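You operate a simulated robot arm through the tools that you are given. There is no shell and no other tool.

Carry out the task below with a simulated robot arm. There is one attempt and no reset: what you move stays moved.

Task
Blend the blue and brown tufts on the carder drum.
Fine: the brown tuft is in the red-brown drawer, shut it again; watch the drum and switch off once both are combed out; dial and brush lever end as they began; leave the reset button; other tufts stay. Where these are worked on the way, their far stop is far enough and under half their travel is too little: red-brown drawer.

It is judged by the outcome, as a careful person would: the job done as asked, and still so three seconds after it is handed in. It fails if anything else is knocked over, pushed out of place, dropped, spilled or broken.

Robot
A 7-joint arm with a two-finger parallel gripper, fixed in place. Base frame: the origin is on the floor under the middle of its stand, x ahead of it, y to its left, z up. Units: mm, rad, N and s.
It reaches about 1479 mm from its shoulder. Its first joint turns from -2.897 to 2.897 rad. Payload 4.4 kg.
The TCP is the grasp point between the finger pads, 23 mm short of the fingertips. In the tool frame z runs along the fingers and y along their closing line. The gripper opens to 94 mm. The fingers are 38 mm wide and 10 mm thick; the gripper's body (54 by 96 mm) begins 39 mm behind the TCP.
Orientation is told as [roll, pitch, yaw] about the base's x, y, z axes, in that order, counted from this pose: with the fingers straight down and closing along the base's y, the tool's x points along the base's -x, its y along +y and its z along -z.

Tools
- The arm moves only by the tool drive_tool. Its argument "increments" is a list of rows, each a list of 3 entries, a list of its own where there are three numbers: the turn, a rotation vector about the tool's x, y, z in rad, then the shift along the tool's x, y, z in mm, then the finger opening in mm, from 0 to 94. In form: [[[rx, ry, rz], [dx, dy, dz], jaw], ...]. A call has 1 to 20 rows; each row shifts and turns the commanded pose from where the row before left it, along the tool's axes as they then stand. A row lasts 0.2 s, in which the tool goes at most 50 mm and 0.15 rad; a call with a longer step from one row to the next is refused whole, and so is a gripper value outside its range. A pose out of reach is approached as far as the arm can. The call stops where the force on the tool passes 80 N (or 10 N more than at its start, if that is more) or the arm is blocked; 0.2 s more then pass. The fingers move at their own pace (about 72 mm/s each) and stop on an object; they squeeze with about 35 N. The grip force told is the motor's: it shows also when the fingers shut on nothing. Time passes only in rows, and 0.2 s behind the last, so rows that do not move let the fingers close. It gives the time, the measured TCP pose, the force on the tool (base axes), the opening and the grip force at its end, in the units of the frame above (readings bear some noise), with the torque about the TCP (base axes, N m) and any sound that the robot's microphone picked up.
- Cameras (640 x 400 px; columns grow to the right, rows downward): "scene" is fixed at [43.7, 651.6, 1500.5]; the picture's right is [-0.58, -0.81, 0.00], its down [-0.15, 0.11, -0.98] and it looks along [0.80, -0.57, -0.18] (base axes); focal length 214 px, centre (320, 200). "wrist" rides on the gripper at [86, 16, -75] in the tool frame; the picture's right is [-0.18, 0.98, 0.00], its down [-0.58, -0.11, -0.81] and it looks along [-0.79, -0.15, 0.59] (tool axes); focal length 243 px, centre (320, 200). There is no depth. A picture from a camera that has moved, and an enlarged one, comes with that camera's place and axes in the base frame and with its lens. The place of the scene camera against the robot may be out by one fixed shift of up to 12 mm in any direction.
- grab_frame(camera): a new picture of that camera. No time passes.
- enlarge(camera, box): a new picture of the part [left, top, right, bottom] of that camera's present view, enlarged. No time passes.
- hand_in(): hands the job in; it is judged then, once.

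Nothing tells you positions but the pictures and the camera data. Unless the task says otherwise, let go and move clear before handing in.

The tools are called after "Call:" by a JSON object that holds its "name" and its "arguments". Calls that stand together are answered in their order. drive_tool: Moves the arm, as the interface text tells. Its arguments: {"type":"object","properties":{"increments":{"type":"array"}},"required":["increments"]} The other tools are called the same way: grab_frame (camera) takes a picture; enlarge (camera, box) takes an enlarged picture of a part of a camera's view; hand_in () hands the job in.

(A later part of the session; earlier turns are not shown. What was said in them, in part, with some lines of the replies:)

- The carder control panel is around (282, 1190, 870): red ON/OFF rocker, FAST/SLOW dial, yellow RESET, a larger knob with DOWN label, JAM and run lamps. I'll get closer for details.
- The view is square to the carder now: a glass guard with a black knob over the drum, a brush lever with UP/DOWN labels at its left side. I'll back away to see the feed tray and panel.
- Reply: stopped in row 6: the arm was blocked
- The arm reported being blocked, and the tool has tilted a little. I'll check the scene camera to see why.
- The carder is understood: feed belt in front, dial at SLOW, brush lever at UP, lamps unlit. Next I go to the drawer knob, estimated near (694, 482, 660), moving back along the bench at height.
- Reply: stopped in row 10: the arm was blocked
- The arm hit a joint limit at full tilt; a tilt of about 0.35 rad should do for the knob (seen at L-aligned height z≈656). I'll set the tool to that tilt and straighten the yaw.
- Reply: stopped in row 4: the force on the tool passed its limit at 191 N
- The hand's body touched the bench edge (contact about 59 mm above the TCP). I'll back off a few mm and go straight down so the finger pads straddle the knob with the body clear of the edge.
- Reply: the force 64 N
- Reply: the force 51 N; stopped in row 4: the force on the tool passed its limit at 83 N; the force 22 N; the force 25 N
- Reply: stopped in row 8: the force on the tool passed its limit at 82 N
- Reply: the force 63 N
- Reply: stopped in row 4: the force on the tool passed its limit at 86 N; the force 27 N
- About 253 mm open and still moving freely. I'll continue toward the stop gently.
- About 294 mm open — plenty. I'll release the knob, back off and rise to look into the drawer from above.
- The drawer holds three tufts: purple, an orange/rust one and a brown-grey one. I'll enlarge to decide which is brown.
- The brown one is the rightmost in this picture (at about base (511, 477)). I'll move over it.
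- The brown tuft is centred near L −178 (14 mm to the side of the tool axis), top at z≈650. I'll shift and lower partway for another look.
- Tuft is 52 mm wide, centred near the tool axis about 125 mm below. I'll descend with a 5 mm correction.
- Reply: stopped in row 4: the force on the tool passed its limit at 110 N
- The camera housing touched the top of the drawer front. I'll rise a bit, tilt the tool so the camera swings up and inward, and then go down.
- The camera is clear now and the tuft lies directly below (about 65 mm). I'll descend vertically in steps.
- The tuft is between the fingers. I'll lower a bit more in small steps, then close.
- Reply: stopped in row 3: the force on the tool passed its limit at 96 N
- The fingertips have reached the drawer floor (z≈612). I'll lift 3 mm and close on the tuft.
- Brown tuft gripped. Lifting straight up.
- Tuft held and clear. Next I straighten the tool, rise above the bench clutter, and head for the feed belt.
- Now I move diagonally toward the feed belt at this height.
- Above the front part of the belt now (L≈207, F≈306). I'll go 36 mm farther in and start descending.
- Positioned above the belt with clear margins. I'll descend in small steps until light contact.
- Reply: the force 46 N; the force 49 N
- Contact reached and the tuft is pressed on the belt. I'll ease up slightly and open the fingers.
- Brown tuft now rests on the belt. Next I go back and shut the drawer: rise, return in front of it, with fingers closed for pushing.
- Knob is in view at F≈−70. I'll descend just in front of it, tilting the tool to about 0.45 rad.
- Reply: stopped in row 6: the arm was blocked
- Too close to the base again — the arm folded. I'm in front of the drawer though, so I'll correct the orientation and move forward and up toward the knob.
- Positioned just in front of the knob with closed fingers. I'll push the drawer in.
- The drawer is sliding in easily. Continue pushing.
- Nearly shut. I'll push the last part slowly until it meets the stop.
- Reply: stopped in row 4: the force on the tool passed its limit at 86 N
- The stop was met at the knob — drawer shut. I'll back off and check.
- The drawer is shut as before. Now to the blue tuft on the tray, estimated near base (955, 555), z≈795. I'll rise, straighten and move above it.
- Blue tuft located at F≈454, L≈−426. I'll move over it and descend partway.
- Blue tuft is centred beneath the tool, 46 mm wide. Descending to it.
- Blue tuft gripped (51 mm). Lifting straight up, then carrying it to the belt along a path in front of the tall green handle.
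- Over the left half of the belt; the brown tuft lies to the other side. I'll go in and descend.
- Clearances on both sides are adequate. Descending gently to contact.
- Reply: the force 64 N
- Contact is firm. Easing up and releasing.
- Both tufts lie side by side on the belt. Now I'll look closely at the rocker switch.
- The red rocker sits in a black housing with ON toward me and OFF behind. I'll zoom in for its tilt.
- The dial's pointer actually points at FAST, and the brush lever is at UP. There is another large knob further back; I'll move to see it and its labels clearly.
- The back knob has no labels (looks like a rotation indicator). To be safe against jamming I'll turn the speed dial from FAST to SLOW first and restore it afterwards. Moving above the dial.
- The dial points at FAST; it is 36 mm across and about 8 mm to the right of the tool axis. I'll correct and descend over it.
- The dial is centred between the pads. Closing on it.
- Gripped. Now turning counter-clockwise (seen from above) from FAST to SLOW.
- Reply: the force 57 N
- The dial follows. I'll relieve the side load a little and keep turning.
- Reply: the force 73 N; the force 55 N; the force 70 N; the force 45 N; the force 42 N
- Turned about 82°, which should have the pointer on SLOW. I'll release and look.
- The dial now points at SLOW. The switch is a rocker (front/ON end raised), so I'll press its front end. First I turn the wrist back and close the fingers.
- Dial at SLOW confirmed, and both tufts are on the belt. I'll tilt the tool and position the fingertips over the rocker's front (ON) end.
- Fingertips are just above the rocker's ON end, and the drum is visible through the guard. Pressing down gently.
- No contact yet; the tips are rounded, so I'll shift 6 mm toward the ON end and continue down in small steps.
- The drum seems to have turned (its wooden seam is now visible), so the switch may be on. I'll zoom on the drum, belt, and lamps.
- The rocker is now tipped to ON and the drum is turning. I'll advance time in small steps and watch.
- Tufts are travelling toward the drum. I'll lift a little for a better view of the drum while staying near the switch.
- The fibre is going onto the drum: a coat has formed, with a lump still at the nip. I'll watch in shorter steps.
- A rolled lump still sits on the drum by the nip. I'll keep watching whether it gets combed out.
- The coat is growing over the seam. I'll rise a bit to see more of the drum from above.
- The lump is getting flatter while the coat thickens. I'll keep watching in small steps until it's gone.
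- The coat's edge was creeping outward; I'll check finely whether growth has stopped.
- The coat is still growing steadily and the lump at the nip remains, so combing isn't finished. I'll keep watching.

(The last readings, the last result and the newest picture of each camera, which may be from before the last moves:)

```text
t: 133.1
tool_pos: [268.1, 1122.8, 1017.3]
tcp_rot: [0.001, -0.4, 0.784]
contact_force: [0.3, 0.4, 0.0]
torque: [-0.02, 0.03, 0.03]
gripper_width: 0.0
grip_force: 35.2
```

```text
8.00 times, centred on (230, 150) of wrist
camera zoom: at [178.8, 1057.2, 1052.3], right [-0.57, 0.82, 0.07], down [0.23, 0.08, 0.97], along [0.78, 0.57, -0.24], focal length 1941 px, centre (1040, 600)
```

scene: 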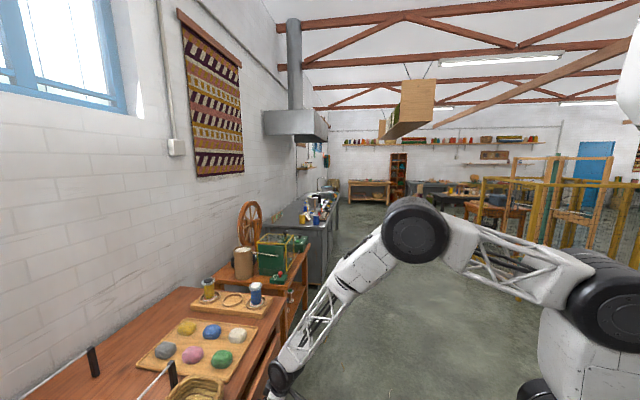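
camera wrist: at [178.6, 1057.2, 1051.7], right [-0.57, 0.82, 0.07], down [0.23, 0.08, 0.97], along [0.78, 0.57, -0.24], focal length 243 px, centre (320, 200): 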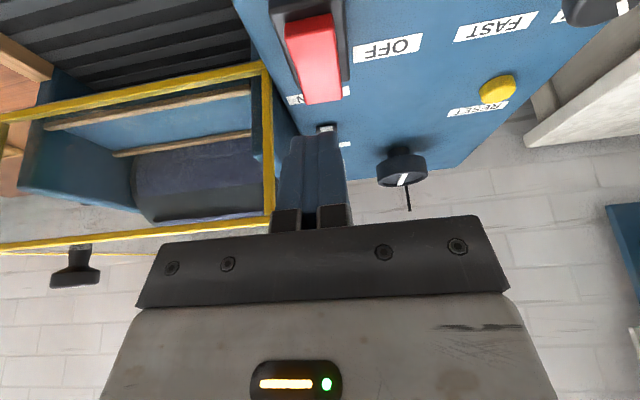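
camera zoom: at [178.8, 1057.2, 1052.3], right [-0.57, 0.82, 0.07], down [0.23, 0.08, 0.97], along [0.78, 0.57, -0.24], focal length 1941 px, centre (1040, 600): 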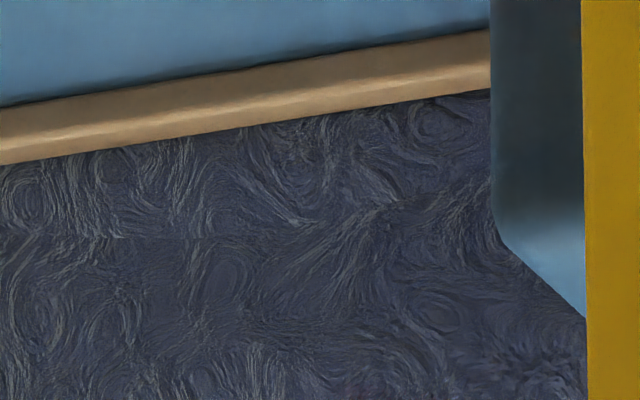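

Call:
{"name": "drive_tool", "arguments": {"increments": [[[0, 0, 0], [0, 0, 0], 0], [[0, 0, 0], [0, 0, 0], 0], [[0, 0, 0], [0, 0, 0], 0], [[0, 0, 0], [0, 0, 0], 0], [[0, 0, 0], [0, 0, 0], 0], [[0, 0, 0], [0, 0, 0], 0], [[0, 0, 0], [0, 0, 0], 0], [[0, 0, 0], [0, 0, 0], 0], [[0, 0, 0], [0, 0, 0], 0]]}}

Call:
{"name": "enlarge", "arguments": {"camera": "wrist", "box": [110, 120, 270, 230]}}

Call:
{"name": "enlarge", "arguments": {"camera": "wrist", "box": [125, 140, 185, 180]}}

Call:
{"name": "enlarge", "arguments": {"camera": "wrist", "box": [190, 125, 270, 175]}}

```text
t: 135.1
tool_pos: [269.6, 1121.6, 1017.8]
tcp_rot: [0.0, -0.399, 0.784]
contact_force: [0.7, -0.7, -0.1]
torque: [-0.02, -0.01, -0.03]
gripper_width: 0.1
grip_force: 35.1
```

```text
3.64 times, centred on (190, 175) of wrist
camera zoom: at [178.7, 1057.2, 1052.3], right [-0.57, 0.82, 0.07], down [0.23, 0.08, 0.97], along [0.78, 0.57, -0.24], focal length 882 px, centre (793, 291)
```

zoom: 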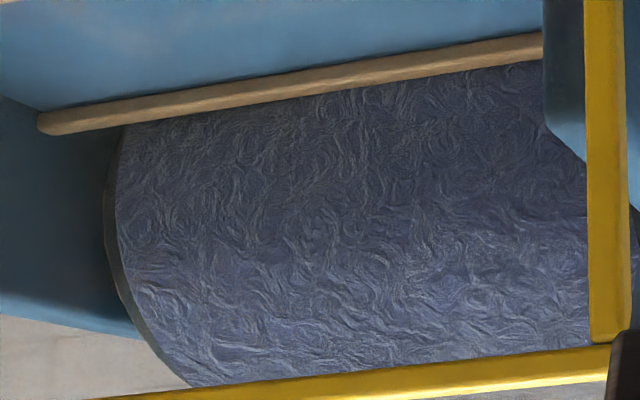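

```text
10.00 times, centred on (155, 160) of wrist
camera zoom: at [178.7, 1057.2, 1052.3], right [-0.57, 0.82, 0.07], down [0.23, 0.08, 0.97], along [0.78, 0.57, -0.24], focal length 2426 px, centre (1970, 600)
```

zoom: 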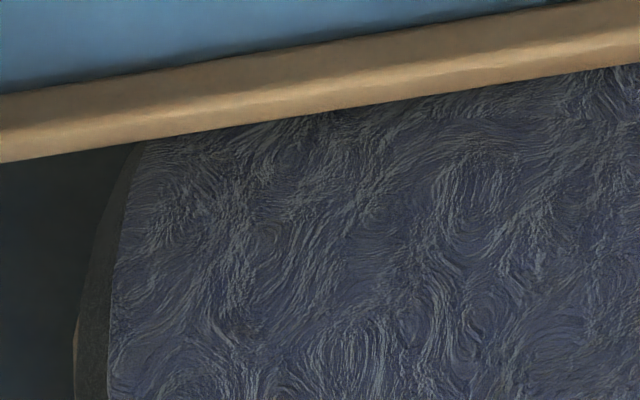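

```text
8.00 times, centred on (230, 150) of wrist
camera zoom: at [178.7, 1057.2, 1052.3], right [-0.57, 0.82, 0.07], down [0.23, 0.08, 0.97], along [0.78, 0.57, -0.24], focal length 1941 px, centre (1040, 600)
```

zoom: 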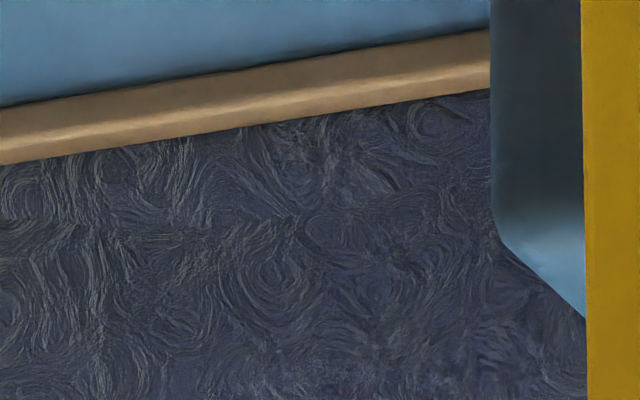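

Call:
{"name": "drive_tool", "arguments": {"increments": [[[0, 0, 0], [0, 0, 0], 0], [[0, 0, 0], [0, 0, 0], 0], [[0, 0, 0], [0, 0, 0], 0], [[0, 0, 0], [0, 0, 0], 0], [[0, 0, 0], [0, 0, 0], 0], [[0, 0, 0], [0, 0, 0], 0], [[0, 0, 0], [0, 0, 0], 0], [[0, 0, 0], [0, 0, 0], 0], [[0, 0, 0], [0, 0, 0], 0]]}}

Call:
{"name": "enlarge", "arguments": {"camera": "wrist", "box": [110, 120, 270, 230]}}

Call:
{"name": "enlarge", "arguments": {"camera": "wrist", "box": [125, 140, 185, 180]}}

Call:
{"name": "enlarge", "arguments": {"camera": "wrist", "box": [190, 125, 270, 175]}}

```text
t: 137.1
tool_pos: [268.2, 1123.1, 1016.8]
tcp_rot: [-0.001, -0.4, 0.783]
contact_force: [-0.4, -0.1, 0.3]
torque: [0.02, 0.01, 0.02]
gripper_width: 0.0
grip_force: 35.3
```

```text
3.64 times, centred on (190, 175) of wrist
camera zoom: at [178.8, 1057.2, 1052.3], right [-0.57, 0.82, 0.07], down [0.23, 0.08, 0.97], along [0.78, 0.57, -0.24], focal length 882 px, centre (793, 291)
```

zoom: 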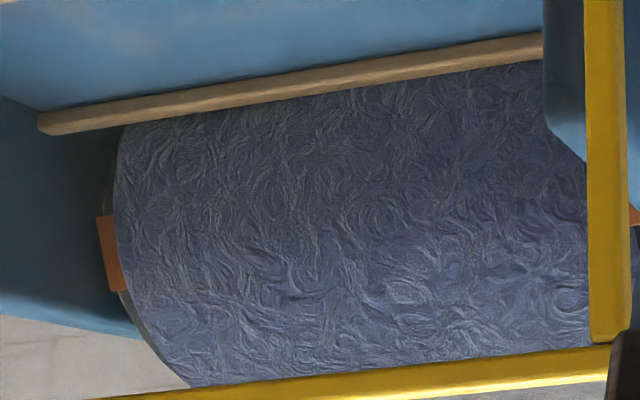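

```text
10.00 times, centred on (155, 160) of wrist
camera zoom: at [178.8, 1057.2, 1052.3], right [-0.57, 0.82, 0.07], down [0.23, 0.08, 0.97], along [0.78, 0.57, -0.24], focal length 2426 px, centre (1970, 600)
```

zoom: 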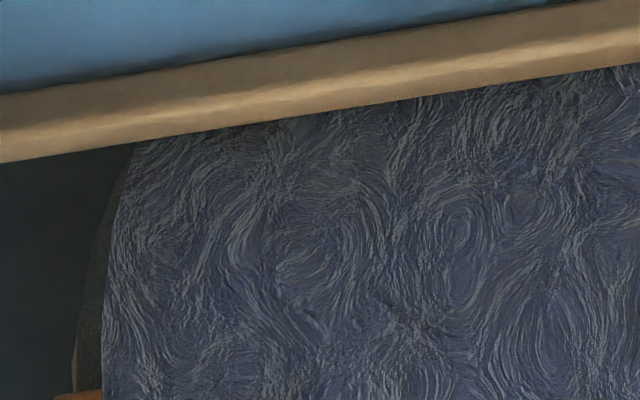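

```text
8.00 times, centred on (230, 150) of wrist
camera zoom: at [178.8, 1057.2, 1052.3], right [-0.57, 0.82, 0.07], down [0.23, 0.08, 0.97], along [0.78, 0.57, -0.24], focal length 1941 px, centre (1040, 600)
```

zoom: 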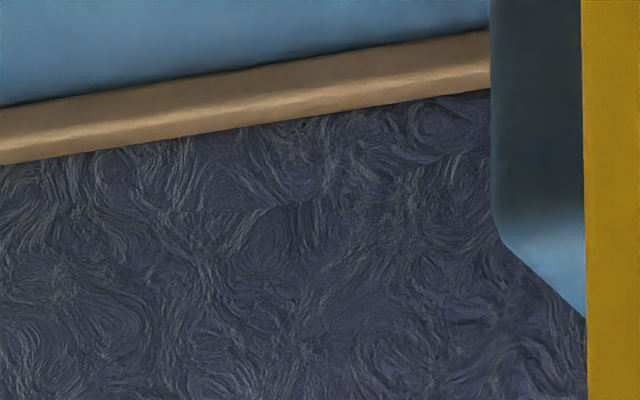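

Call:
{"name": "drive_tool", "arguments": {"increments": [[[0, 0, 0], [0, 0, 0], 0], [[0, 0, 0], [0, 0, 0], 0], [[0, 0, 0], [0, 0, 0], 0], [[0, 0, 0], [0, 0, 0], 0], [[0, 0, 0], [0, 0, 0], 0], [[0, 0, 0], [0, 0, 0], 0], [[0, 0, 0], [0, 0, 0], 0], [[0, 0, 0], [0, 0, 0], 0], [[0, 0, 0], [0, 0, 0], 0]]}}

Call:
{"name": "enlarge", "arguments": {"camera": "wrist", "box": [110, 120, 270, 230]}}

Call:
{"name": "enlarge", "arguments": {"camera": "wrist", "box": [125, 140, 185, 180]}}

Call:
{"name": "enlarge", "arguments": {"camera": "wrist", "box": [190, 125, 270, 175]}}

```text
t: 139.1
tool_pos: [269.0, 1122.8, 1018.0]
tcp_rot: [-0.001, -0.398, 0.785]
contact_force: [-0.1, 0.6, -0.4]
torque: [0.0, -0.01, 0.0]
gripper_width: 0.3
grip_force: 34.5
```

```text
3.64 times, centred on (190, 175) of wrist
camera zoom: at [178.8, 1057.2, 1052.3], right [-0.57, 0.82, 0.07], down [0.23, 0.08, 0.97], along [0.78, 0.57, -0.24], focal length 882 px, centre (793, 291)
```

zoom: 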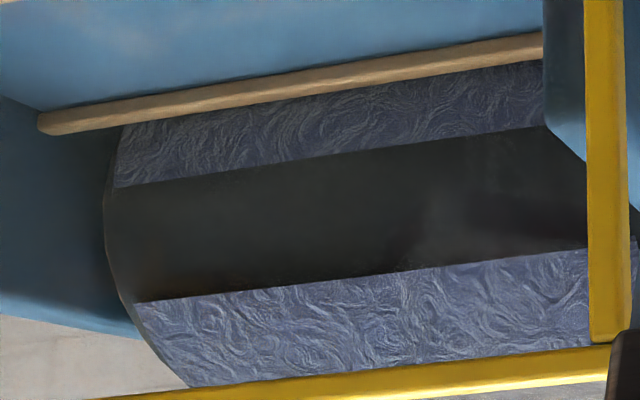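

```text
10.00 times, centred on (155, 160) of wrist
camera zoom: at [178.8, 1057.2, 1052.3], right [-0.57, 0.82, 0.07], down [0.23, 0.08, 0.97], along [0.78, 0.57, -0.24], focal length 2426 px, centre (1970, 600)
```

zoom: 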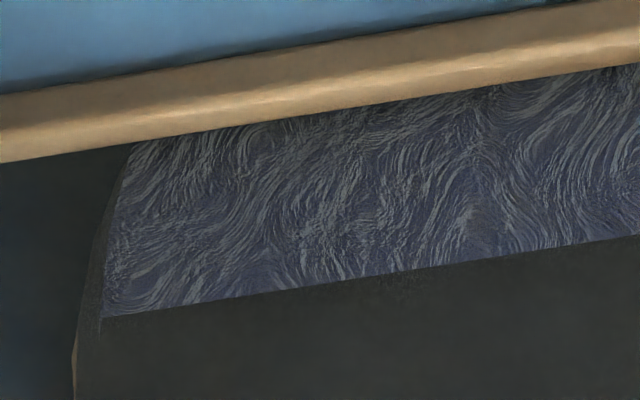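

```text
8.00 times, centred on (230, 150) of wrist
camera zoom: at [178.8, 1057.2, 1052.3], right [-0.57, 0.82, 0.07], down [0.23, 0.08, 0.97], along [0.78, 0.57, -0.24], focal length 1941 px, centre (1040, 600)
```

zoom: 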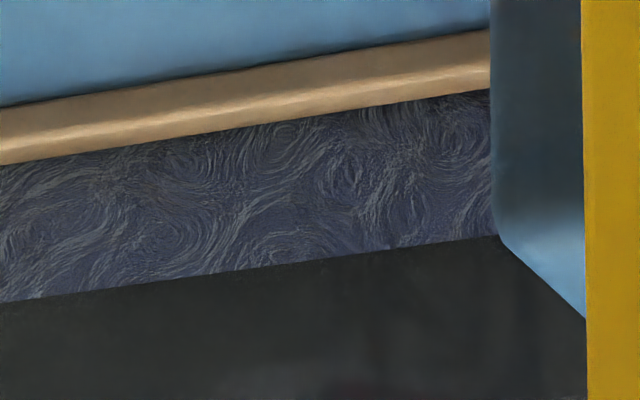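

The stationary lump at the nip appears gone now. One quick check.

Call:
{"name": "drive_tool", "arguments": {"increments": [[[0, 0, 0], [0, 0, 0], 0]]}}

Call:
{"name": "enlarge", "arguments": {"camera": "wrist", "box": [190, 125, 270, 175]}}

Call:
{"name": "enlarge", "arguments": {"camera": "wrist", "box": [125, 140, 185, 180]}}

Call:
{"name": "enlarge", "arguments": {"camera": "wrist", "box": [110, 120, 270, 230]}}

```text
t: 139.5
tool_pos: [268.7, 1122.6, 1018.0]
tcp_rot: [0.002, -0.399, 0.785]
contact_force: [-0.1, -0.7, -0.8]
torque: [0.01, 0.01, -0.01]
gripper_width: 0.2
grip_force: 34.9
```

```text
8.00 times, centred on (230, 150) of wrist
camera zoom: at [178.8, 1057.2, 1052.3], right [-0.57, 0.82, 0.07], down [0.23, 0.08, 0.97], along [0.78, 0.57, -0.24], focal length 1941 px, centre (1040, 600)
```

zoom: 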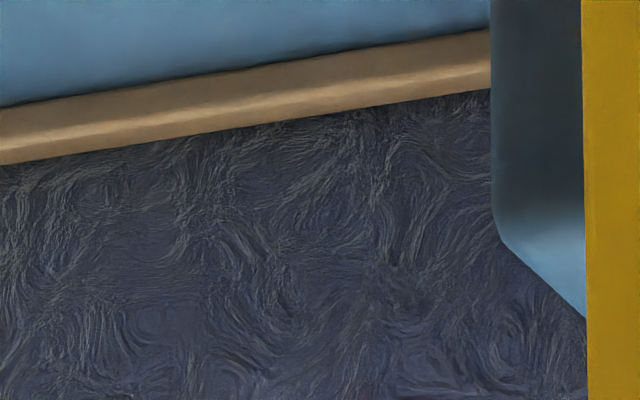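

```text
10.00 times, centred on (155, 160) of wrist
camera zoom: at [178.8, 1057.2, 1052.3], right [-0.57, 0.82, 0.07], down [0.23, 0.08, 0.97], along [0.78, 0.57, -0.24], focal length 2426 px, centre (1970, 600)
```

zoom: 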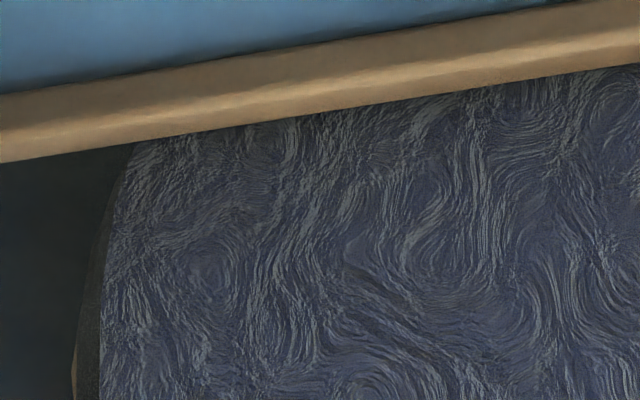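

```text
3.64 times, centred on (190, 175) of wrist
camera zoom: at [178.8, 1057.2, 1052.3], right [-0.57, 0.82, 0.07], down [0.23, 0.08, 0.97], along [0.78, 0.57, -0.24], focal length 882 px, centre (793, 291)
```

zoom: 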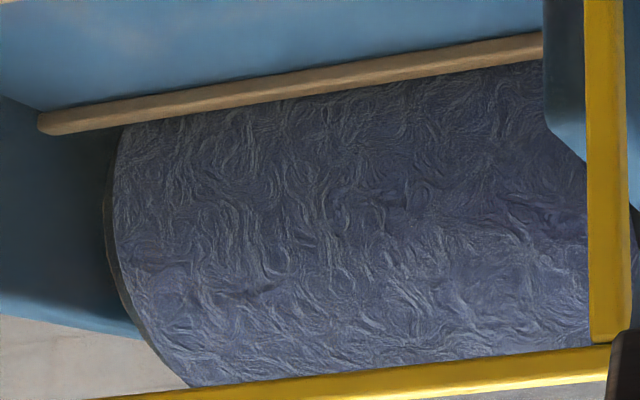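

Both are combed out. Switching off now: pressing the rear (OFF) end of the rocker.

Call:
{"name": "drive_tool", "arguments": {"increments": [[[0, 0, 0], [-8.4, 0, 25.2], 0], [[0, 0, 0], [-8.4, 0, 25.2], 0], [[0, 0, 0], [2, 0, 4.6], 0], [[0, 0, 0], [1.6, 0, 3.7], 0], [[0, 0, 0], [1.2, 0, 2.8], 0]]}}

Call:
{"name": "grab_frame", "arguments": {"camera": "wrist"}}

```text
t: 140.7
tool_pos: [291.7, 1147.8, 966.2]
tcp_rot: [-0.002, -0.4, 0.783]
contact_force: [-0.8, -0.3, 0.0]
torque: [-0.01, -0.02, -0.03]
gripper_width: 0.1
grip_force: 35.7
```

```text
taken
camera wrist: at [202.9, 1081.3, 1001.4], right [-0.57, 0.82, 0.07], down [0.23, 0.08, 0.97], along [0.78, 0.57, -0.24], focal length 243 px, centre (320, 200)
```

wrist: 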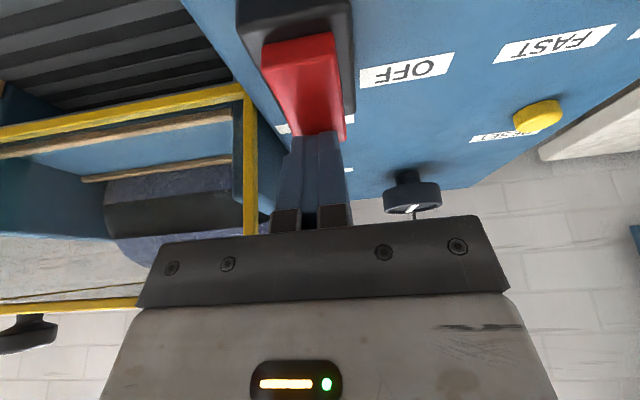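

Call:
{"name": "drive_tool", "arguments": {"increments": [[[0, 0, 0], [1.6, 0, 3.7], 0], [[0, 0, 0], [1.6, 0, 3.7], 0]]}}

Call:
{"name": "grab_frame", "arguments": {"camera": "wrist"}}

```text
t: 141.3
tool_pos: [292.4, 1146.5, 962.9]
tcp_rot: [0.003, -0.403, 0.781]
contact_force: [4.4, -1.9, 28.0]
torque: [-0.25, -0.01, 0.12]
gripper_width: 0.0
grip_force: 35.1
```

```text
taken
camera wrist: at [203.3, 1081.6, 997.2], right [-0.57, 0.82, 0.08], down [0.23, 0.07, 0.97], along [0.79, 0.57, -0.23], focal length 243 px, centre (320, 200)
```

wrist: 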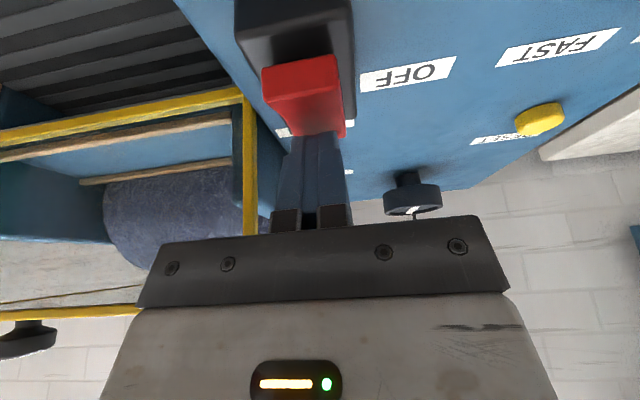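

The rocker has flipped to OFF. I'll lift off and confirm the drum has stopped.

Call:
{"name": "drive_tool", "arguments": {"increments": [[[0, 0, 0], [-6, 0, -14], 0], [[0, 0, 0], [-12, 0, -28], 0], [[0, 0, 0], [0, 0, 0], 0]]}}

Call:
{"name": "grab_frame", "arguments": {"camera": "wrist"}}

Call:
{"name": "enlarge", "arguments": {"camera": "wrist", "box": [60, 80, 300, 230]}}

Call:
{"name": "drive_tool", "arguments": {"increments": [[[0, 0, 0], [0, 0, 0], 0], [[0, 0, 0], [0, 0, 0], 0]]}}

Call:
{"name": "enlarge", "arguments": {"camera": "wrist", "box": [60, 80, 300, 230]}}

```text
t: 142.1
tool_pos: [292.7, 1146.0, 1003.7]
tcp_rot: [0.0, -0.401, 0.784]
contact_force: [1.2, -0.4, 0.6]
torque: [-0.02, -0.02, 0.01]
gripper_width: 0.0
grip_force: 34.8
```

```text
taken
camera wrist: at [202.7, 1081.6, 1038.8], right [-0.57, 0.82, 0.07], down [0.23, 0.08, 0.97], along [0.78, 0.57, -0.24], focal length 243 px, centre (320, 200)
```

wrist: 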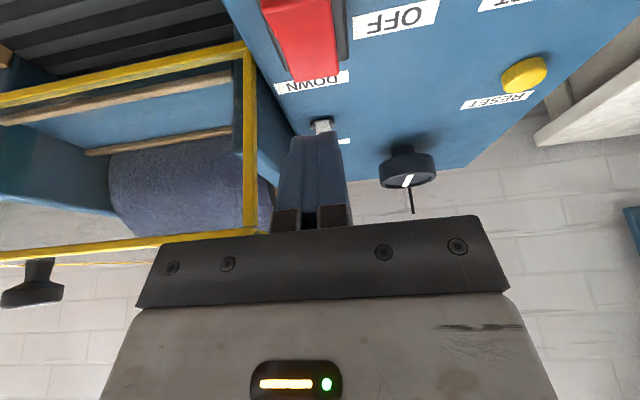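

```text
2.67 times, centred on (180, 155) of wrist
camera zoom: at [202.7, 1081.6, 1038.8], right [-0.57, 0.82, 0.07], down [0.23, 0.08, 0.97], along [0.78, 0.57, -0.24], focal length 647 px, centre (693, 320)
```

zoom: 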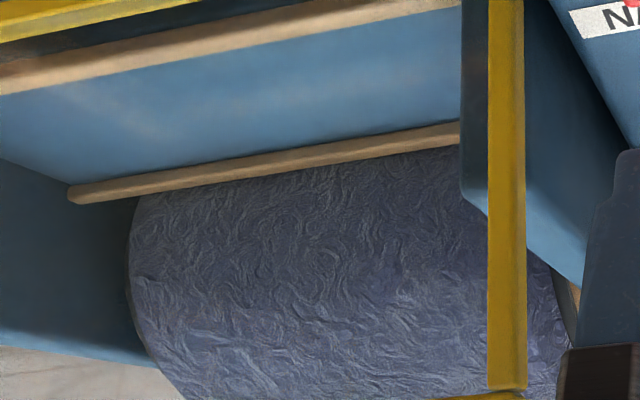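

```text
t: 142.7
tool_pos: [292.9, 1148.0, 1003.8]
tcp_rot: [0.0, -0.399, 0.784]
contact_force: [0.4, 0.2, -0.3]
torque: [0.04, 0.0, 0.0]
gripper_width: 0.0
grip_force: 34.9
```

```text
2.67 times, centred on (180, 155) of wrist
camera zoom: at [202.8, 1081.6, 1039.0], right [-0.57, 0.82, 0.07], down [0.23, 0.08, 0.97], along [0.78, 0.57, -0.24], focal length 647 px, centre (693, 320)
```

zoom: 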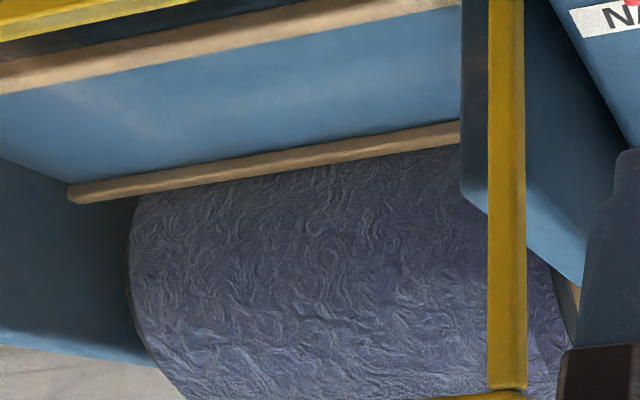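

The drum's texture still moved between frames — maybe coasting down. I'll check the rocker and the drum again.

Call:
{"name": "enlarge", "arguments": {"camera": "wrist", "box": [240, 0, 440, 120]}}

Call:
{"name": "drive_tool", "arguments": {"increments": [[[0, 0, 0], [0, 0, 0], 0], [[0, 0, 0], [0, 0, 0], 0]]}}

Call:
{"name": "enlarge", "arguments": {"camera": "wrist", "box": [60, 80, 300, 230]}}

Call:
{"name": "drive_tool", "arguments": {"increments": [[[0, 0, 0], [0, 0, 0], 0]]}}

Call:
{"name": "enlarge", "arguments": {"camera": "wrist", "box": [60, 80, 300, 230]}}

```text
3.20 times, centred on (340, 60) of wrist
camera zoom: at [202.8, 1081.6, 1039.0], right [-0.57, 0.82, 0.07], down [0.23, 0.08, 0.97], along [0.78, 0.57, -0.24], focal length 776 px, centre (256, 648)
```

zoom: 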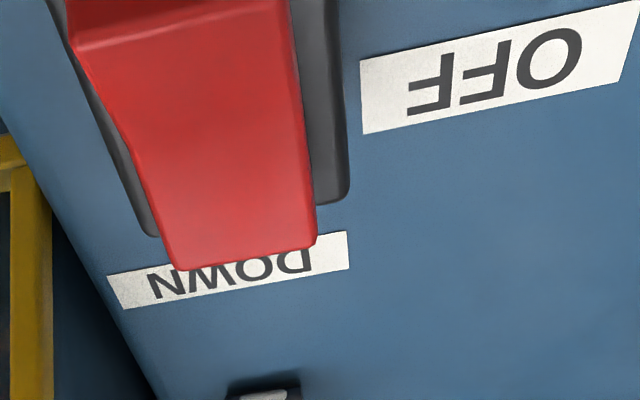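

```text
t: 143.3
tool_pos: [292.7, 1146.8, 1004.7]
tcp_rot: [0.0, -0.399, 0.785]
contact_force: [1.0, 0.2, -0.3]
torque: [-0.01, 0.02, -0.02]
gripper_width: 0.3
grip_force: 35.0
```

```text
2.67 times, centred on (180, 155) of wrist
camera zoom: at [202.8, 1081.6, 1039.1], right [-0.57, 0.82, 0.07], down [0.23, 0.08, 0.97], along [0.78, 0.57, -0.24], focal length 647 px, centre (693, 320)
```

zoom: 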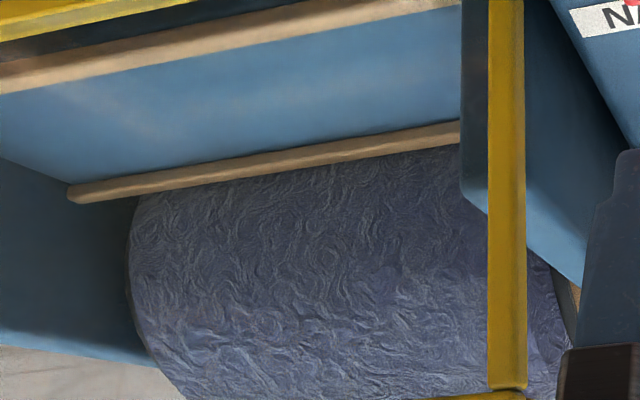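

```text
t: 143.7
tool_pos: [293.3, 1146.4, 1004.3]
tcp_rot: [-0.001, -0.4, 0.785]
contact_force: [-0.1, 0.2, 0.4]
torque: [0.02, -0.02, 0.0]
gripper_width: 0.0
grip_force: 34.9
```

```text
2.67 times, centred on (180, 155) of wrist
camera zoom: at [202.8, 1081.6, 1039.1], right [-0.57, 0.82, 0.07], down [0.23, 0.08, 0.97], along [0.78, 0.57, -0.24], focal length 647 px, centre (693, 320)
```

zoom: 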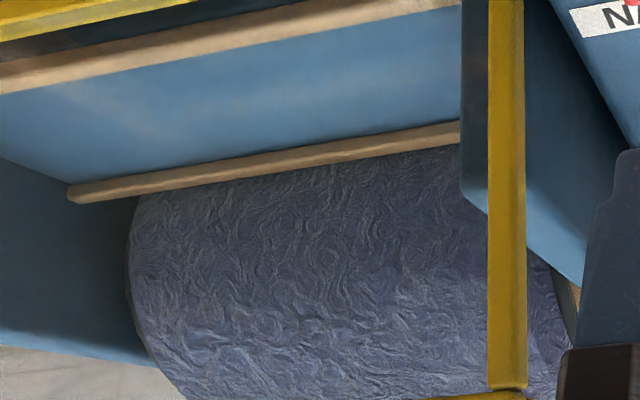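

The drum has stopped — the switch is off. I'll inspect the nip closely for any remaining lump.

Call:
{"name": "enlarge", "arguments": {"camera": "wrist", "box": [150, 120, 240, 180]}}

Call:
{"name": "enlarge", "arguments": {"camera": "wrist", "box": [90, 130, 180, 190]}}

```text
6.67 times, centred on (195, 150) of wrist
camera zoom: at [202.8, 1081.6, 1039.1], right [-0.57, 0.82, 0.07], down [0.23, 0.08, 0.97], along [0.78, 0.57, -0.24], focal length 1618 px, centre (1153, 533)
```

zoom: 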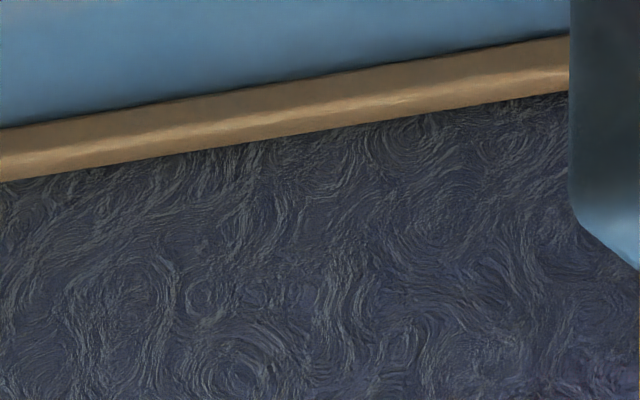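

```text
6.67 times, centred on (135, 160) of wrist
camera zoom: at [202.8, 1081.6, 1039.1], right [-0.57, 0.82, 0.07], down [0.23, 0.08, 0.97], along [0.78, 0.57, -0.24], focal length 1618 px, centre (1553, 467)
```

zoom: 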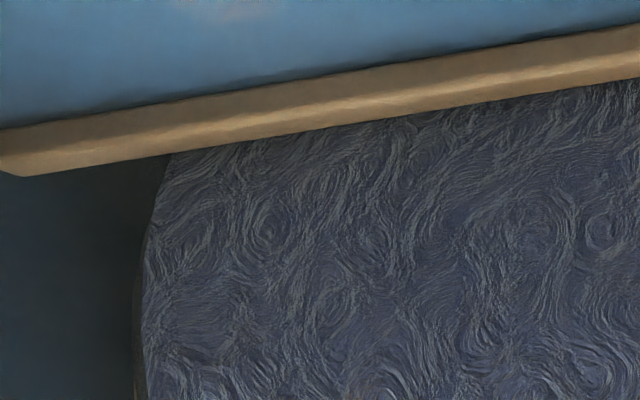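

No lump remains and the coat is uniform. Now I restore the dial to FAST: rise, straighten, and go above the dial with the same wrist angle at which I released it.

Call:
{"name": "drive_tool", "arguments": {"increments": [[[0, 0, 0], [-16, 0, -37], 0], [[0, 0, 0], [-16, 20, -37], 0], [[0, 0.135, 0], [0, 35, 0], 0], [[0, 0.135, 0], [0, 35, 0], 0], [[0, 0.13, 0], [0, 35, 0], 0], [[0, 0, 0], [0, 0, 0], 0]]}}

```text
t: 145.1
tool_pos: [204.2, 1233.7, 1099.0]
tcp_rot: [0.008, -0.012, 0.782]
contact_force: [-0.6, -0.2, 5.3]
torque: [0.04, -0.02, -0.02]
gripper_width: 0.0
grip_force: 35.3
```

Call:
{"name": "drive_tool", "arguments": {"increments": [[[0, 0, 0], [22.3, 28.5, 20], 40], [[0, 0, -0.131], [0, 0, 0], 74], [[0, 0, -0.131], [0, 0, 0], 74], [[0, 0, -0.131], [0, 0, 0], 74], [[0, 0, -0.131], [0, 0, 0], 74], [[0, 0, -0.131], [0, 0, 0], 74], [[0, 0, -0.131], [0, 0, 0], 74], [[0, 0, -0.131], [0, 0, 0], 74], [[0, 0, -0.131], [0, 0, 0], 74], [[0, 0, -0.131], [0, 0, 0], 74], [[0, 0, -0.131], [0, 0, 0], 74], [[0, 0, -0.131], [0, 0, 0], 74], [[0, 0, 0], [0, 0, 20], 74], [[0, 0, 0], [0, 0, 0], 74]]}}

Call:
{"name": "grab_frame", "arguments": {"camera": "wrist"}}

Call:
{"name": "enlarge", "arguments": {"camera": "wrist", "box": [220, 0, 420, 140]}}

```text
t: 148.1
tool_pos: [168.3, 1240.6, 1044.0]
tcp_rot: [0.0, 0.0, 2.227]
contact_force: [1.2, -0.6, 0.1]
torque: [-0.01, 0.04, 0.01]
gripper_width: 73.8
grip_force: 0.0
```

```text
taken
camera wrist: at [207.4, 1162.4, 1117.8], right [-0.89, -0.45, 0.0], down [-0.27, 0.53, 0.81], along [-0.37, 0.72, -0.59], focal length 243 px, centre (320, 200)
```

wrist: 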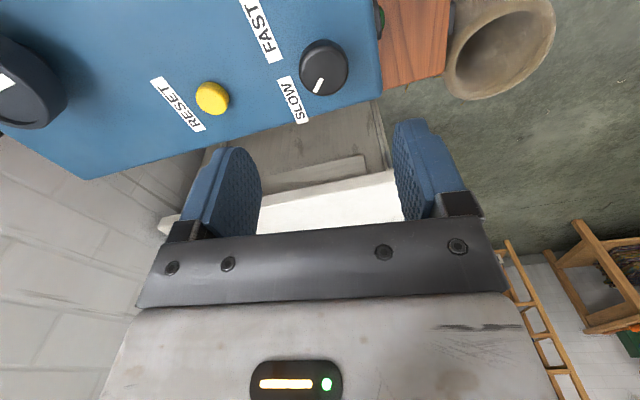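

```text
2.86 times, centred on (320, 70) of wrist
camera zoom: at [207.4, 1162.4, 1117.8], right [-0.89, -0.45, 0.0], down [-0.27, 0.53, 0.81], along [-0.37, 0.72, -0.59], focal length 693 px, centre (320, 571)
```

zoom: 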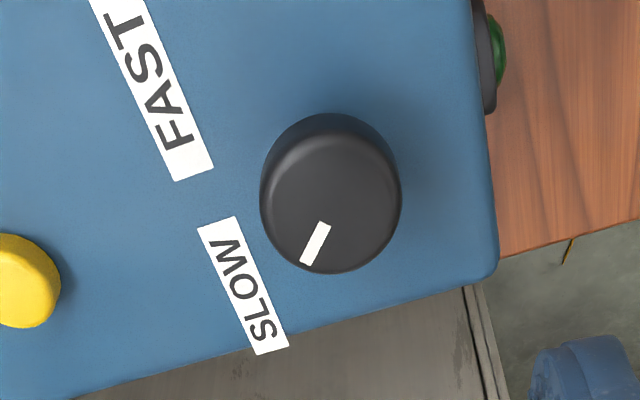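

The dial still shows SLOW and is centred well. Descending to grip it.

Call:
{"name": "drive_tool", "arguments": {"increments": [[[0, 0, 0], [0.8, 2.2, 35], 74], [[0, 0, 0], [0, 0, 35], 74], [[0, 0, 0], [0, 0, 20], 74], [[0, 0, 0], [0, 0, 10], 74], [[0, 0, 0], [0, 0, 6], 74], [[0, 0, 0], [0, 0, 0], 74]]}}

Call:
{"name": "enlarge", "arguments": {"camera": "wrist", "box": [230, 90, 430, 230]}}

```text
t: 149.5
tool_pos: [166.8, 1240.1, 939.0]
tcp_rot: [0.001, -0.001, 2.224]
contact_force: [0.3, 0.1, 0.1]
torque: [0.0, 0.0, 0.0]
gripper_width: 74.0
grip_force: 0.0
```

```text
2.86 times, centred on (330, 160) of wrist
camera zoom: at [206.1, 1160.8, 1013.3], right [-0.89, -0.45, 0.0], down [-0.27, 0.53, 0.81], along [-0.37, 0.72, -0.59], focal length 693 px, centre (291, 314)
```

zoom: 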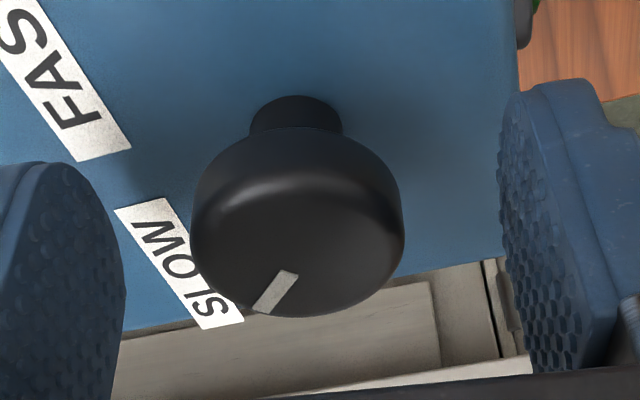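

Call:
{"name": "drive_tool", "arguments": {"increments": [[[0, 0, 0], [0, 0, 0], 20], [[0, 0, 0], [0, 0, 0], 20], [[0, 0, 0], [0, 0, 0], 20], [[0, 0, 0], [0, 0, 0], 20]]}}

Call:
{"name": "enlarge", "arguments": {"camera": "wrist", "box": [230, 90, 430, 230]}}

```text
t: 150.5
tool_pos: [166.8, 1240.0, 939.2]
tcp_rot: [0.001, 0.0, 2.224]
contact_force: [-5.9, -8.2, 0.4]
torque: [-0.15, 0.04, 0.02]
gripper_width: 37.5
grip_force: 44.4
```

```text
2.86 times, centred on (330, 160) of wrist
camera zoom: at [205.8, 1160.8, 1013.2], right [-0.89, -0.45, 0.0], down [-0.27, 0.53, 0.81], along [-0.37, 0.72, -0.59], focal length 693 px, centre (291, 314)
```

zoom: 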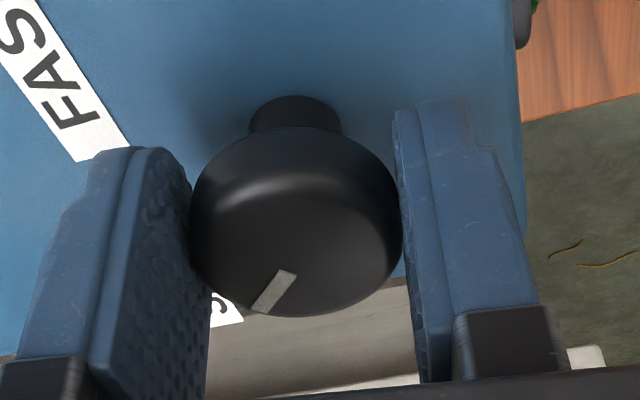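

Gripped. Turning back clockwise toward FAST.

Call:
{"name": "drive_tool", "arguments": {"increments": [[[0, 0, 0.12], [0, 0, 0], 20], [[0, 0, 0.13], [0, 0, 0], 20], [[0, 0, 0.13], [0, 0, 0], 20], [[0, 0, 0.13], [0, 0, 0], 20]]}}

```text
t: 151.5
tool_pos: [165.2, 1238.1, 939.1]
tcp_rot: [0.001, 0.001, 1.716]
contact_force: [-33.2, -28.2, 3.4]
torque: [-0.94, 0.44, 0.13]
gripper_width: 37.3
grip_force: 44.8
```

Call:
{"name": "drive_tool", "arguments": {"increments": [[[0, 0, 0], [1.1, 1.7, 0], 20], [[0, 0, 0.13], [0, 0, 0], 20], [[0, 0, 0.13], [0, 0, 0], 20], [[0, 0, 0.13], [0, 0, 0], 20]]}}

```text
t: 152.5
tool_pos: [164.0, 1237.8, 938.4]
tcp_rot: [0.001, 0.0, 1.324]
contact_force: [-49.8, 0.6, 2.0]
torque: [-0.44, 0.89, 0.26]
gripper_width: 37.7
grip_force: 45.4
```

Call:
{"name": "drive_tool", "arguments": {"increments": [[[0, 0, 0], [0.5, 2.2, 0], 20], [[0, 0, 0.13], [0, 0, 0], 20], [[0, 0, 0.13], [0, 0, 0], 20], [[0, 0, 0.13], [0, 0, 0], 20]]}}

Call:
{"name": "enlarge", "arguments": {"camera": "wrist", "box": [230, 90, 430, 230]}}

```text
t: 153.5
tool_pos: [162.6, 1238.1, 938.7]
tcp_rot: [0.002, 0.0, 0.935]
contact_force: [-53.5, 19.9, 1.6]
torque: [0.46, 0.82, 0.25]
gripper_width: 37.7
grip_force: 45.2
```

```text
2.86 times, centred on (330, 160) of wrist
camera zoom: at [96.3, 1177.9, 1013.2], right [-0.68, 0.73, 0.0], down [0.43, 0.4, 0.81], along [0.59, 0.55, -0.59], focal length 693 px, centre (291, 314)
```

zoom: 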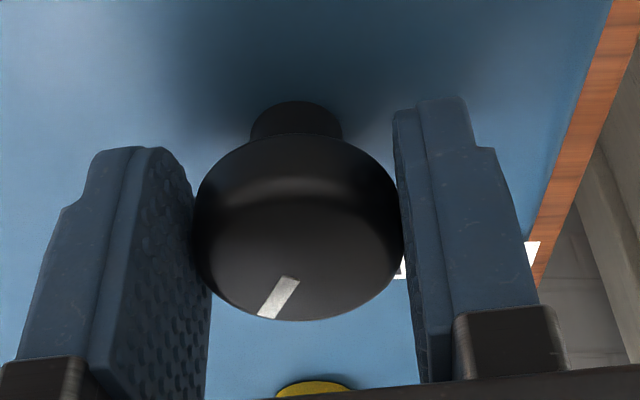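

Call:
{"name": "drive_tool", "arguments": {"increments": [[[0, 0, 0], [0, 2, 0], 20], [[0, 0, 0.075], [0, 0, 0], 20], [[0, 0, 0.075], [0, 0, 0], 20], [[0, 0, 0], [0, 0, 0], 20]]}}

Call:
{"name": "enlarge", "arguments": {"camera": "wrist", "box": [230, 90, 430, 230]}}

```text
t: 154.5
tool_pos: [161.6, 1239.0, 938.9]
tcp_rot: [0.002, 0.0, 0.785]
contact_force: [-47.5, 27.8, 2.7]
torque: [0.49, 0.73, 0.22]
gripper_width: 37.5
grip_force: 44.8
```

```text
2.86 times, centred on (330, 160) of wrist
camera zoom: at [87.7, 1189.0, 1013.2], right [-0.56, 0.83, 0.0], down [0.49, 0.33, 0.81], along [0.67, 0.46, -0.59], focal length 693 px, centre (291, 314)
```

zoom: 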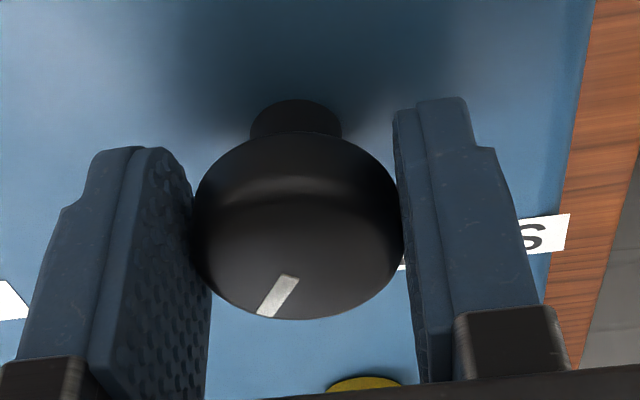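

The pointer lags a little compared with its original direction, so I'll turn a bit further clockwise.

Call:
{"name": "drive_tool", "arguments": {"increments": [[[0, 0, 0], [0, 2, 0], 20], [[0, 0, 0.08], [0, 0, 0], 20], [[0, 0, 0.08], [0, 0, 0], 20], [[0, 0, 0.08], [0, 0, 0], 20]]}}

Call:
{"name": "enlarge", "arguments": {"camera": "wrist", "box": [230, 90, 430, 230]}}

```text
t: 155.5
tool_pos: [161.5, 1240.3, 938.2]
tcp_rot: [0.0, 0.001, 0.542]
contact_force: [-20.5, 18.8, 3.0]
torque: [0.53, 0.05, 0.7]
gripper_width: 37.7
grip_force: 44.8
```

```text
2.86 times, centred on (330, 160) of wrist
camera zoom: at [77.9, 1209.1, 1013.1], right [-0.35, 0.94, 0.0], down [0.55, 0.21, 0.81], along [0.76, 0.28, -0.59], focal length 693 px, centre (291, 314)
```

zoom: 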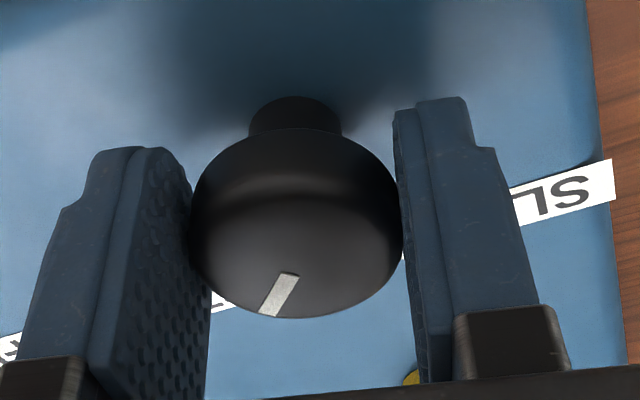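

The torque rose, suggesting the stop. I'll release and compare the pointer with the original picture from the same pose.

Call:
{"name": "drive_tool", "arguments": {"increments": [[[0, 0, 0], [0, 0, 0], 60], [[0, 0, 0], [0, 0, 0], 74], [[0, 0, 0], [0, 0, -30], 74], [[0, 0, 0], [0, 0, -40], 74], [[0, 0, -0.122], [0, 0, -43], 74], [[0, 0, -0.122], [0, 0, 0], 74], [[0, 0, 0], [0, 0, 0], 74]]}}

Call:
{"name": "grab_frame", "arguments": {"camera": "wrist"}}

Call:
{"name": "enlarge", "arguments": {"camera": "wrist", "box": [200, 20, 440, 190]}}

```text
t: 157.1
tool_pos: [160.4, 1241.4, 1051.7]
tcp_rot: [-0.001, -0.001, 0.79]
contact_force: [0.1, 0.1, 0.1]
torque: [0.01, -0.02, 0.0]
gripper_width: 74.3
grip_force: 0.0
```

```text
taken
camera wrist: at [87.2, 1190.2, 1126.6], right [-0.57, 0.82, 0.0], down [0.49, 0.34, 0.81], along [0.66, 0.46, -0.59], focal length 243 px, centre (320, 200)
```

wrist: 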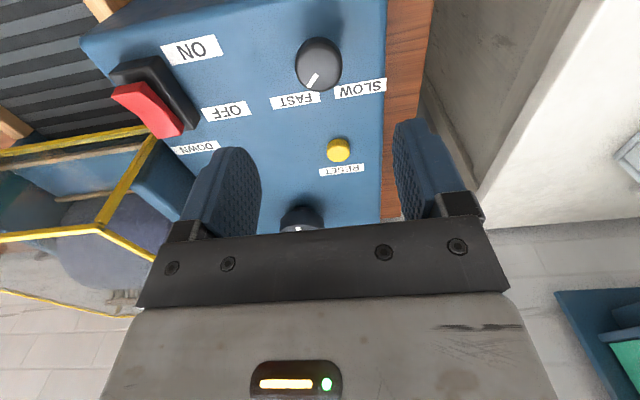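

```text
2.35 times, centred on (320, 105) of wrist
camera zoom: at [87.2, 1190.2, 1126.6], right [-0.57, 0.82, 0.0], down [0.49, 0.34, 0.81], along [0.66, 0.46, -0.59], focal length 571 px, centre (320, 424)
```

zoom: 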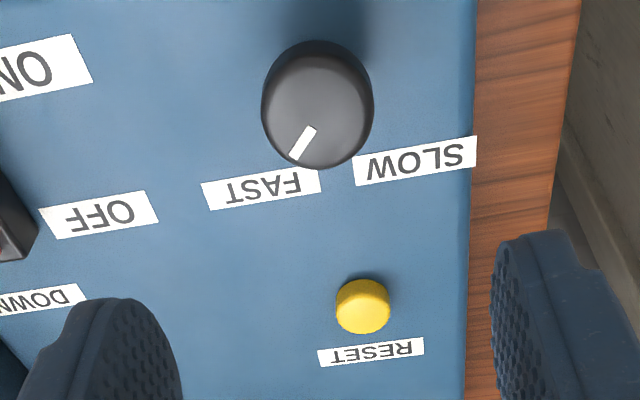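

The pointer is back at FAST, perhaps a few degrees short of its original angle. I'll measure more closely.

Call:
{"name": "enlarge", "arguments": {"camera": "wrist", "box": [270, 20, 370, 120]}}

```text
4.00 times, centred on (320, 70) of wrist
camera zoom: at [87.2, 1190.2, 1126.6], right [-0.57, 0.82, 0.0], down [0.49, 0.34, 0.81], along [0.66, 0.46, -0.59], focal length 970 px, centre (320, 720)
```

zoom: 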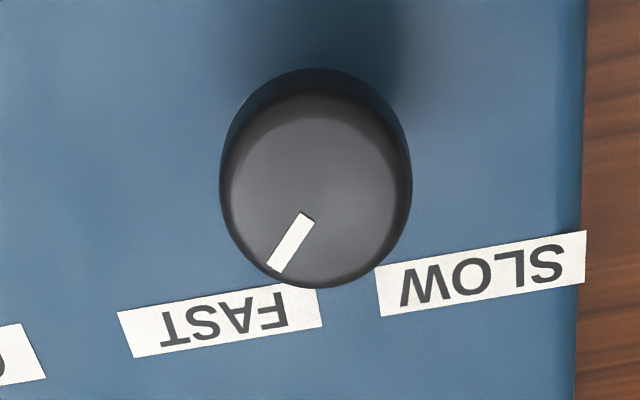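

The pointer azimuth computes to within about a degree of the original. Dial restored. Now I move clear and check everything.

Call:
{"name": "drive_tool", "arguments": {"increments": [[[0, 0, 0], [0, 0, -45], 74], [[0, 0, 0], [0, 0, -45], 74], [[0, 0, 0], [0, 0, -45], 74], [[0, 0, 0], [20, -40, 0], 74], [[0, 0, 0], [20, -40, 0], 74], [[0, 0, 0], [20, -40, 0], 74], [[0, 0, 0], [20, -40, 0], 74], [[0, 0, 0], [20, -40, 0], 74], [[0, 0, 0], [20, -40, 0], 74], [[0, 0, 0], [20, -40, 0], 74]]}}

Call:
{"name": "grab_frame", "arguments": {"camera": "wrist"}}

Call:
{"name": "enlarge", "arguments": {"camera": "wrist", "box": [320, 0, 640, 200]}}

```text
t: 159.3
tool_pos: [258.8, 924.5, 1176.2]
tcp_rot: [0.001, 0.003, 0.79]
contact_force: [1.2, 0.4, -0.9]
torque: [-0.03, 0.03, 0.01]
gripper_width: 73.8
grip_force: 0.0
out of reach, approached as far as the arm can: row 2, 3
```

```text
taken
camera wrist: at [185.6, 874.4, 1250.9], right [-0.57, 0.82, 0.0], down [0.49, 0.34, 0.81], along [0.66, 0.46, -0.59], focal length 243 px, centre (320, 200)
```

wrist: 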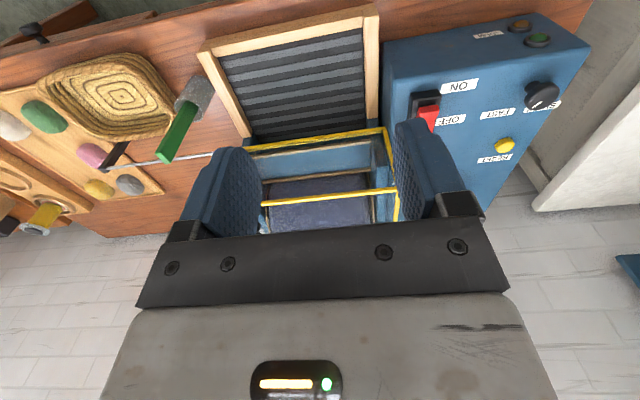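

```text
2.00 times, centred on (480, 100) of wrist
camera zoom: at [185.6, 874.4, 1250.9], right [-0.57, 0.82, 0.0], down [0.49, 0.34, 0.81], along [0.66, 0.46, -0.59], focal length 485 px, centre (0, 400)
```

zoom: 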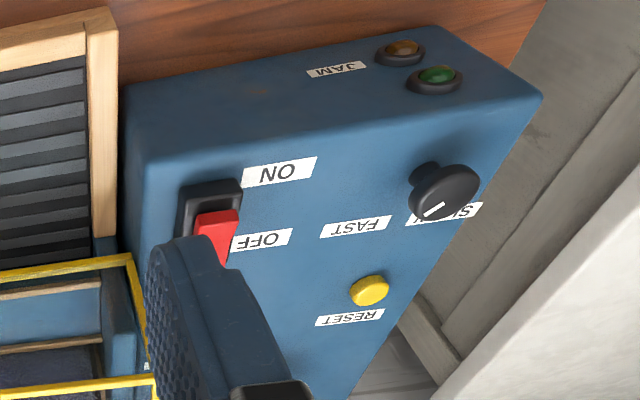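

Panel is as it began: rocker OFF, dial FAST, lamps dark. I'll move further back and check the drawer and trays.

Call:
{"name": "drive_tool", "arguments": {"increments": [[[0, 0, 0], [18, -40, -8], 74], [[0, 0, 0], [18, -40, -8], 74], [[0, 0, 0], [18, -40, -8], 74], [[0, 0, 0], [18, -40, -8], 74], [[0, 0, 0], [18, -40, -8], 74], [[0, 0, 0], [18, -40, -8], 74], [[0, 0, 0], [18, -40, -8], 74], [[0, 0, 0], [18, -40, -8], 74]]}}

Call:
{"name": "grab_frame", "arguments": {"camera": "wrist"}}

Call:
{"name": "grab_frame", "arguments": {"camera": "scene"}}

Call:
{"name": "enlarge", "arguments": {"camera": "wrist", "box": [60, 0, 360, 190]}}

Call:
{"name": "enlarge", "arguments": {"camera": "wrist", "box": [340, 30, 640, 220]}}

```text
t: 161.1
tool_pos: [383.2, 596.4, 1244.8]
tcp_rot: [0.001, -0.003, 0.791]
contact_force: [-0.1, -0.4, 0.1]
torque: [0.01, 0.05, -0.01]
gripper_width: 74.2
grip_force: 0.0
```

```text
taken
camera wrist: at [310.0, 546.5, 1317.9], right [-0.57, 0.82, 0.0], down [0.49, 0.34, 0.81], along [0.66, 0.46, -0.59], focal length 243 px, centre (320, 200)
```

wrist: 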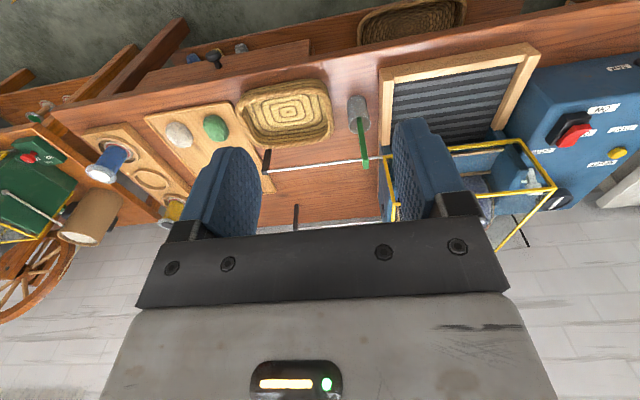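

```text
taken
```

scene: 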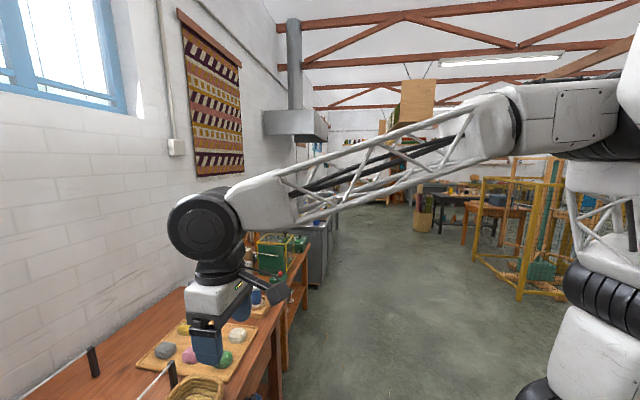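

```text
2.11 times, centred on (210, 95) of wrist
camera zoom: at [310.0, 546.5, 1317.9], right [-0.57, 0.82, 0.0], down [0.49, 0.34, 0.81], along [0.66, 0.46, -0.59], focal length 511 px, centre (552, 421)
```

zoom: 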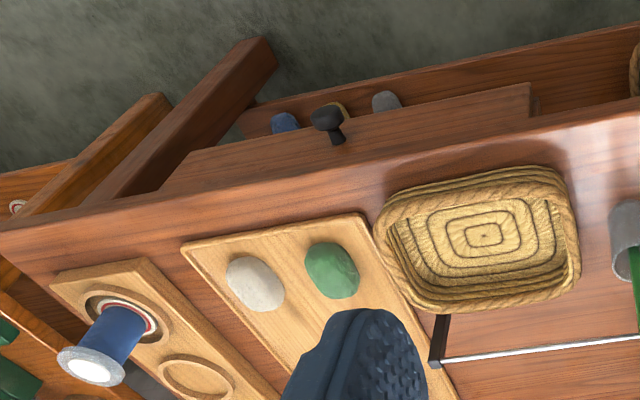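

```text
2.11 times, centred on (490, 125) of wrist
camera zoom: at [310.0, 546.5, 1317.9], right [-0.57, 0.82, 0.0], down [0.49, 0.34, 0.81], along [0.66, 0.46, -0.59], focal length 511 px, centre (-38, 358)
```

zoom: 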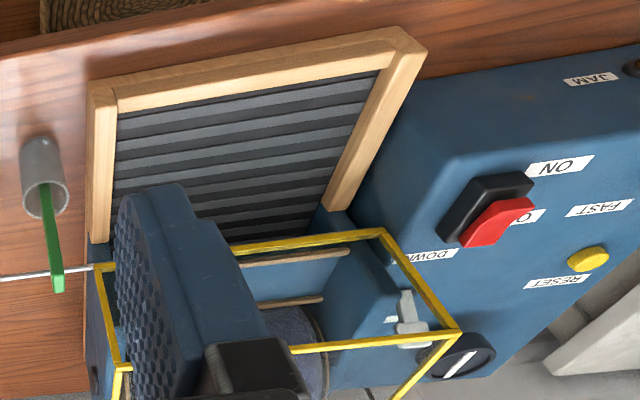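

Everything checks out: both tufts carded into one blended coat on the stopped drum, and the switch is off. The dial is at FAST, the brush lever is UP, and RESET was not touched. The drawer is shut, the other tufts are in place, and the gripper is empty and clear. Handing in.

Call:
{"name": "hand_in", "arguments": {}}

```text
The job is handed in.
```

I blended the blue and brown tufts on the carder drum and handed the job in. They now lie on the stopped drum as one even coat, with no lump left where they fed in.

- **Drawer:** I took the brown tuft from the red-brown drawer and shut it again. I pulled it about 294 mm and never met its far stop, so I can't confirm its full travel.
- **Switch:** I switched off after the lump at the feed disappeared, and saw the drum stop.
- **Dial:** It began at FAST. I turned it to SLOW for the run to avoid a jam, then back to FAST. The pointer reads within about a degree of where it started, though my reading could be off by a few degrees.
- **Brush lever, reset button and other tufts:** I didn't touch the brush lever or the reset button. The lever is still at UP. The other tufts stayed where they were.

The gripper bumped the bench edge, the drawer front and the drawer floor while I worked the drawer. Each stopped the arm with a short force spike, the highest 191 N. I saw nothing moved or damaged by this. The gripper was empty and clear when I handed in.
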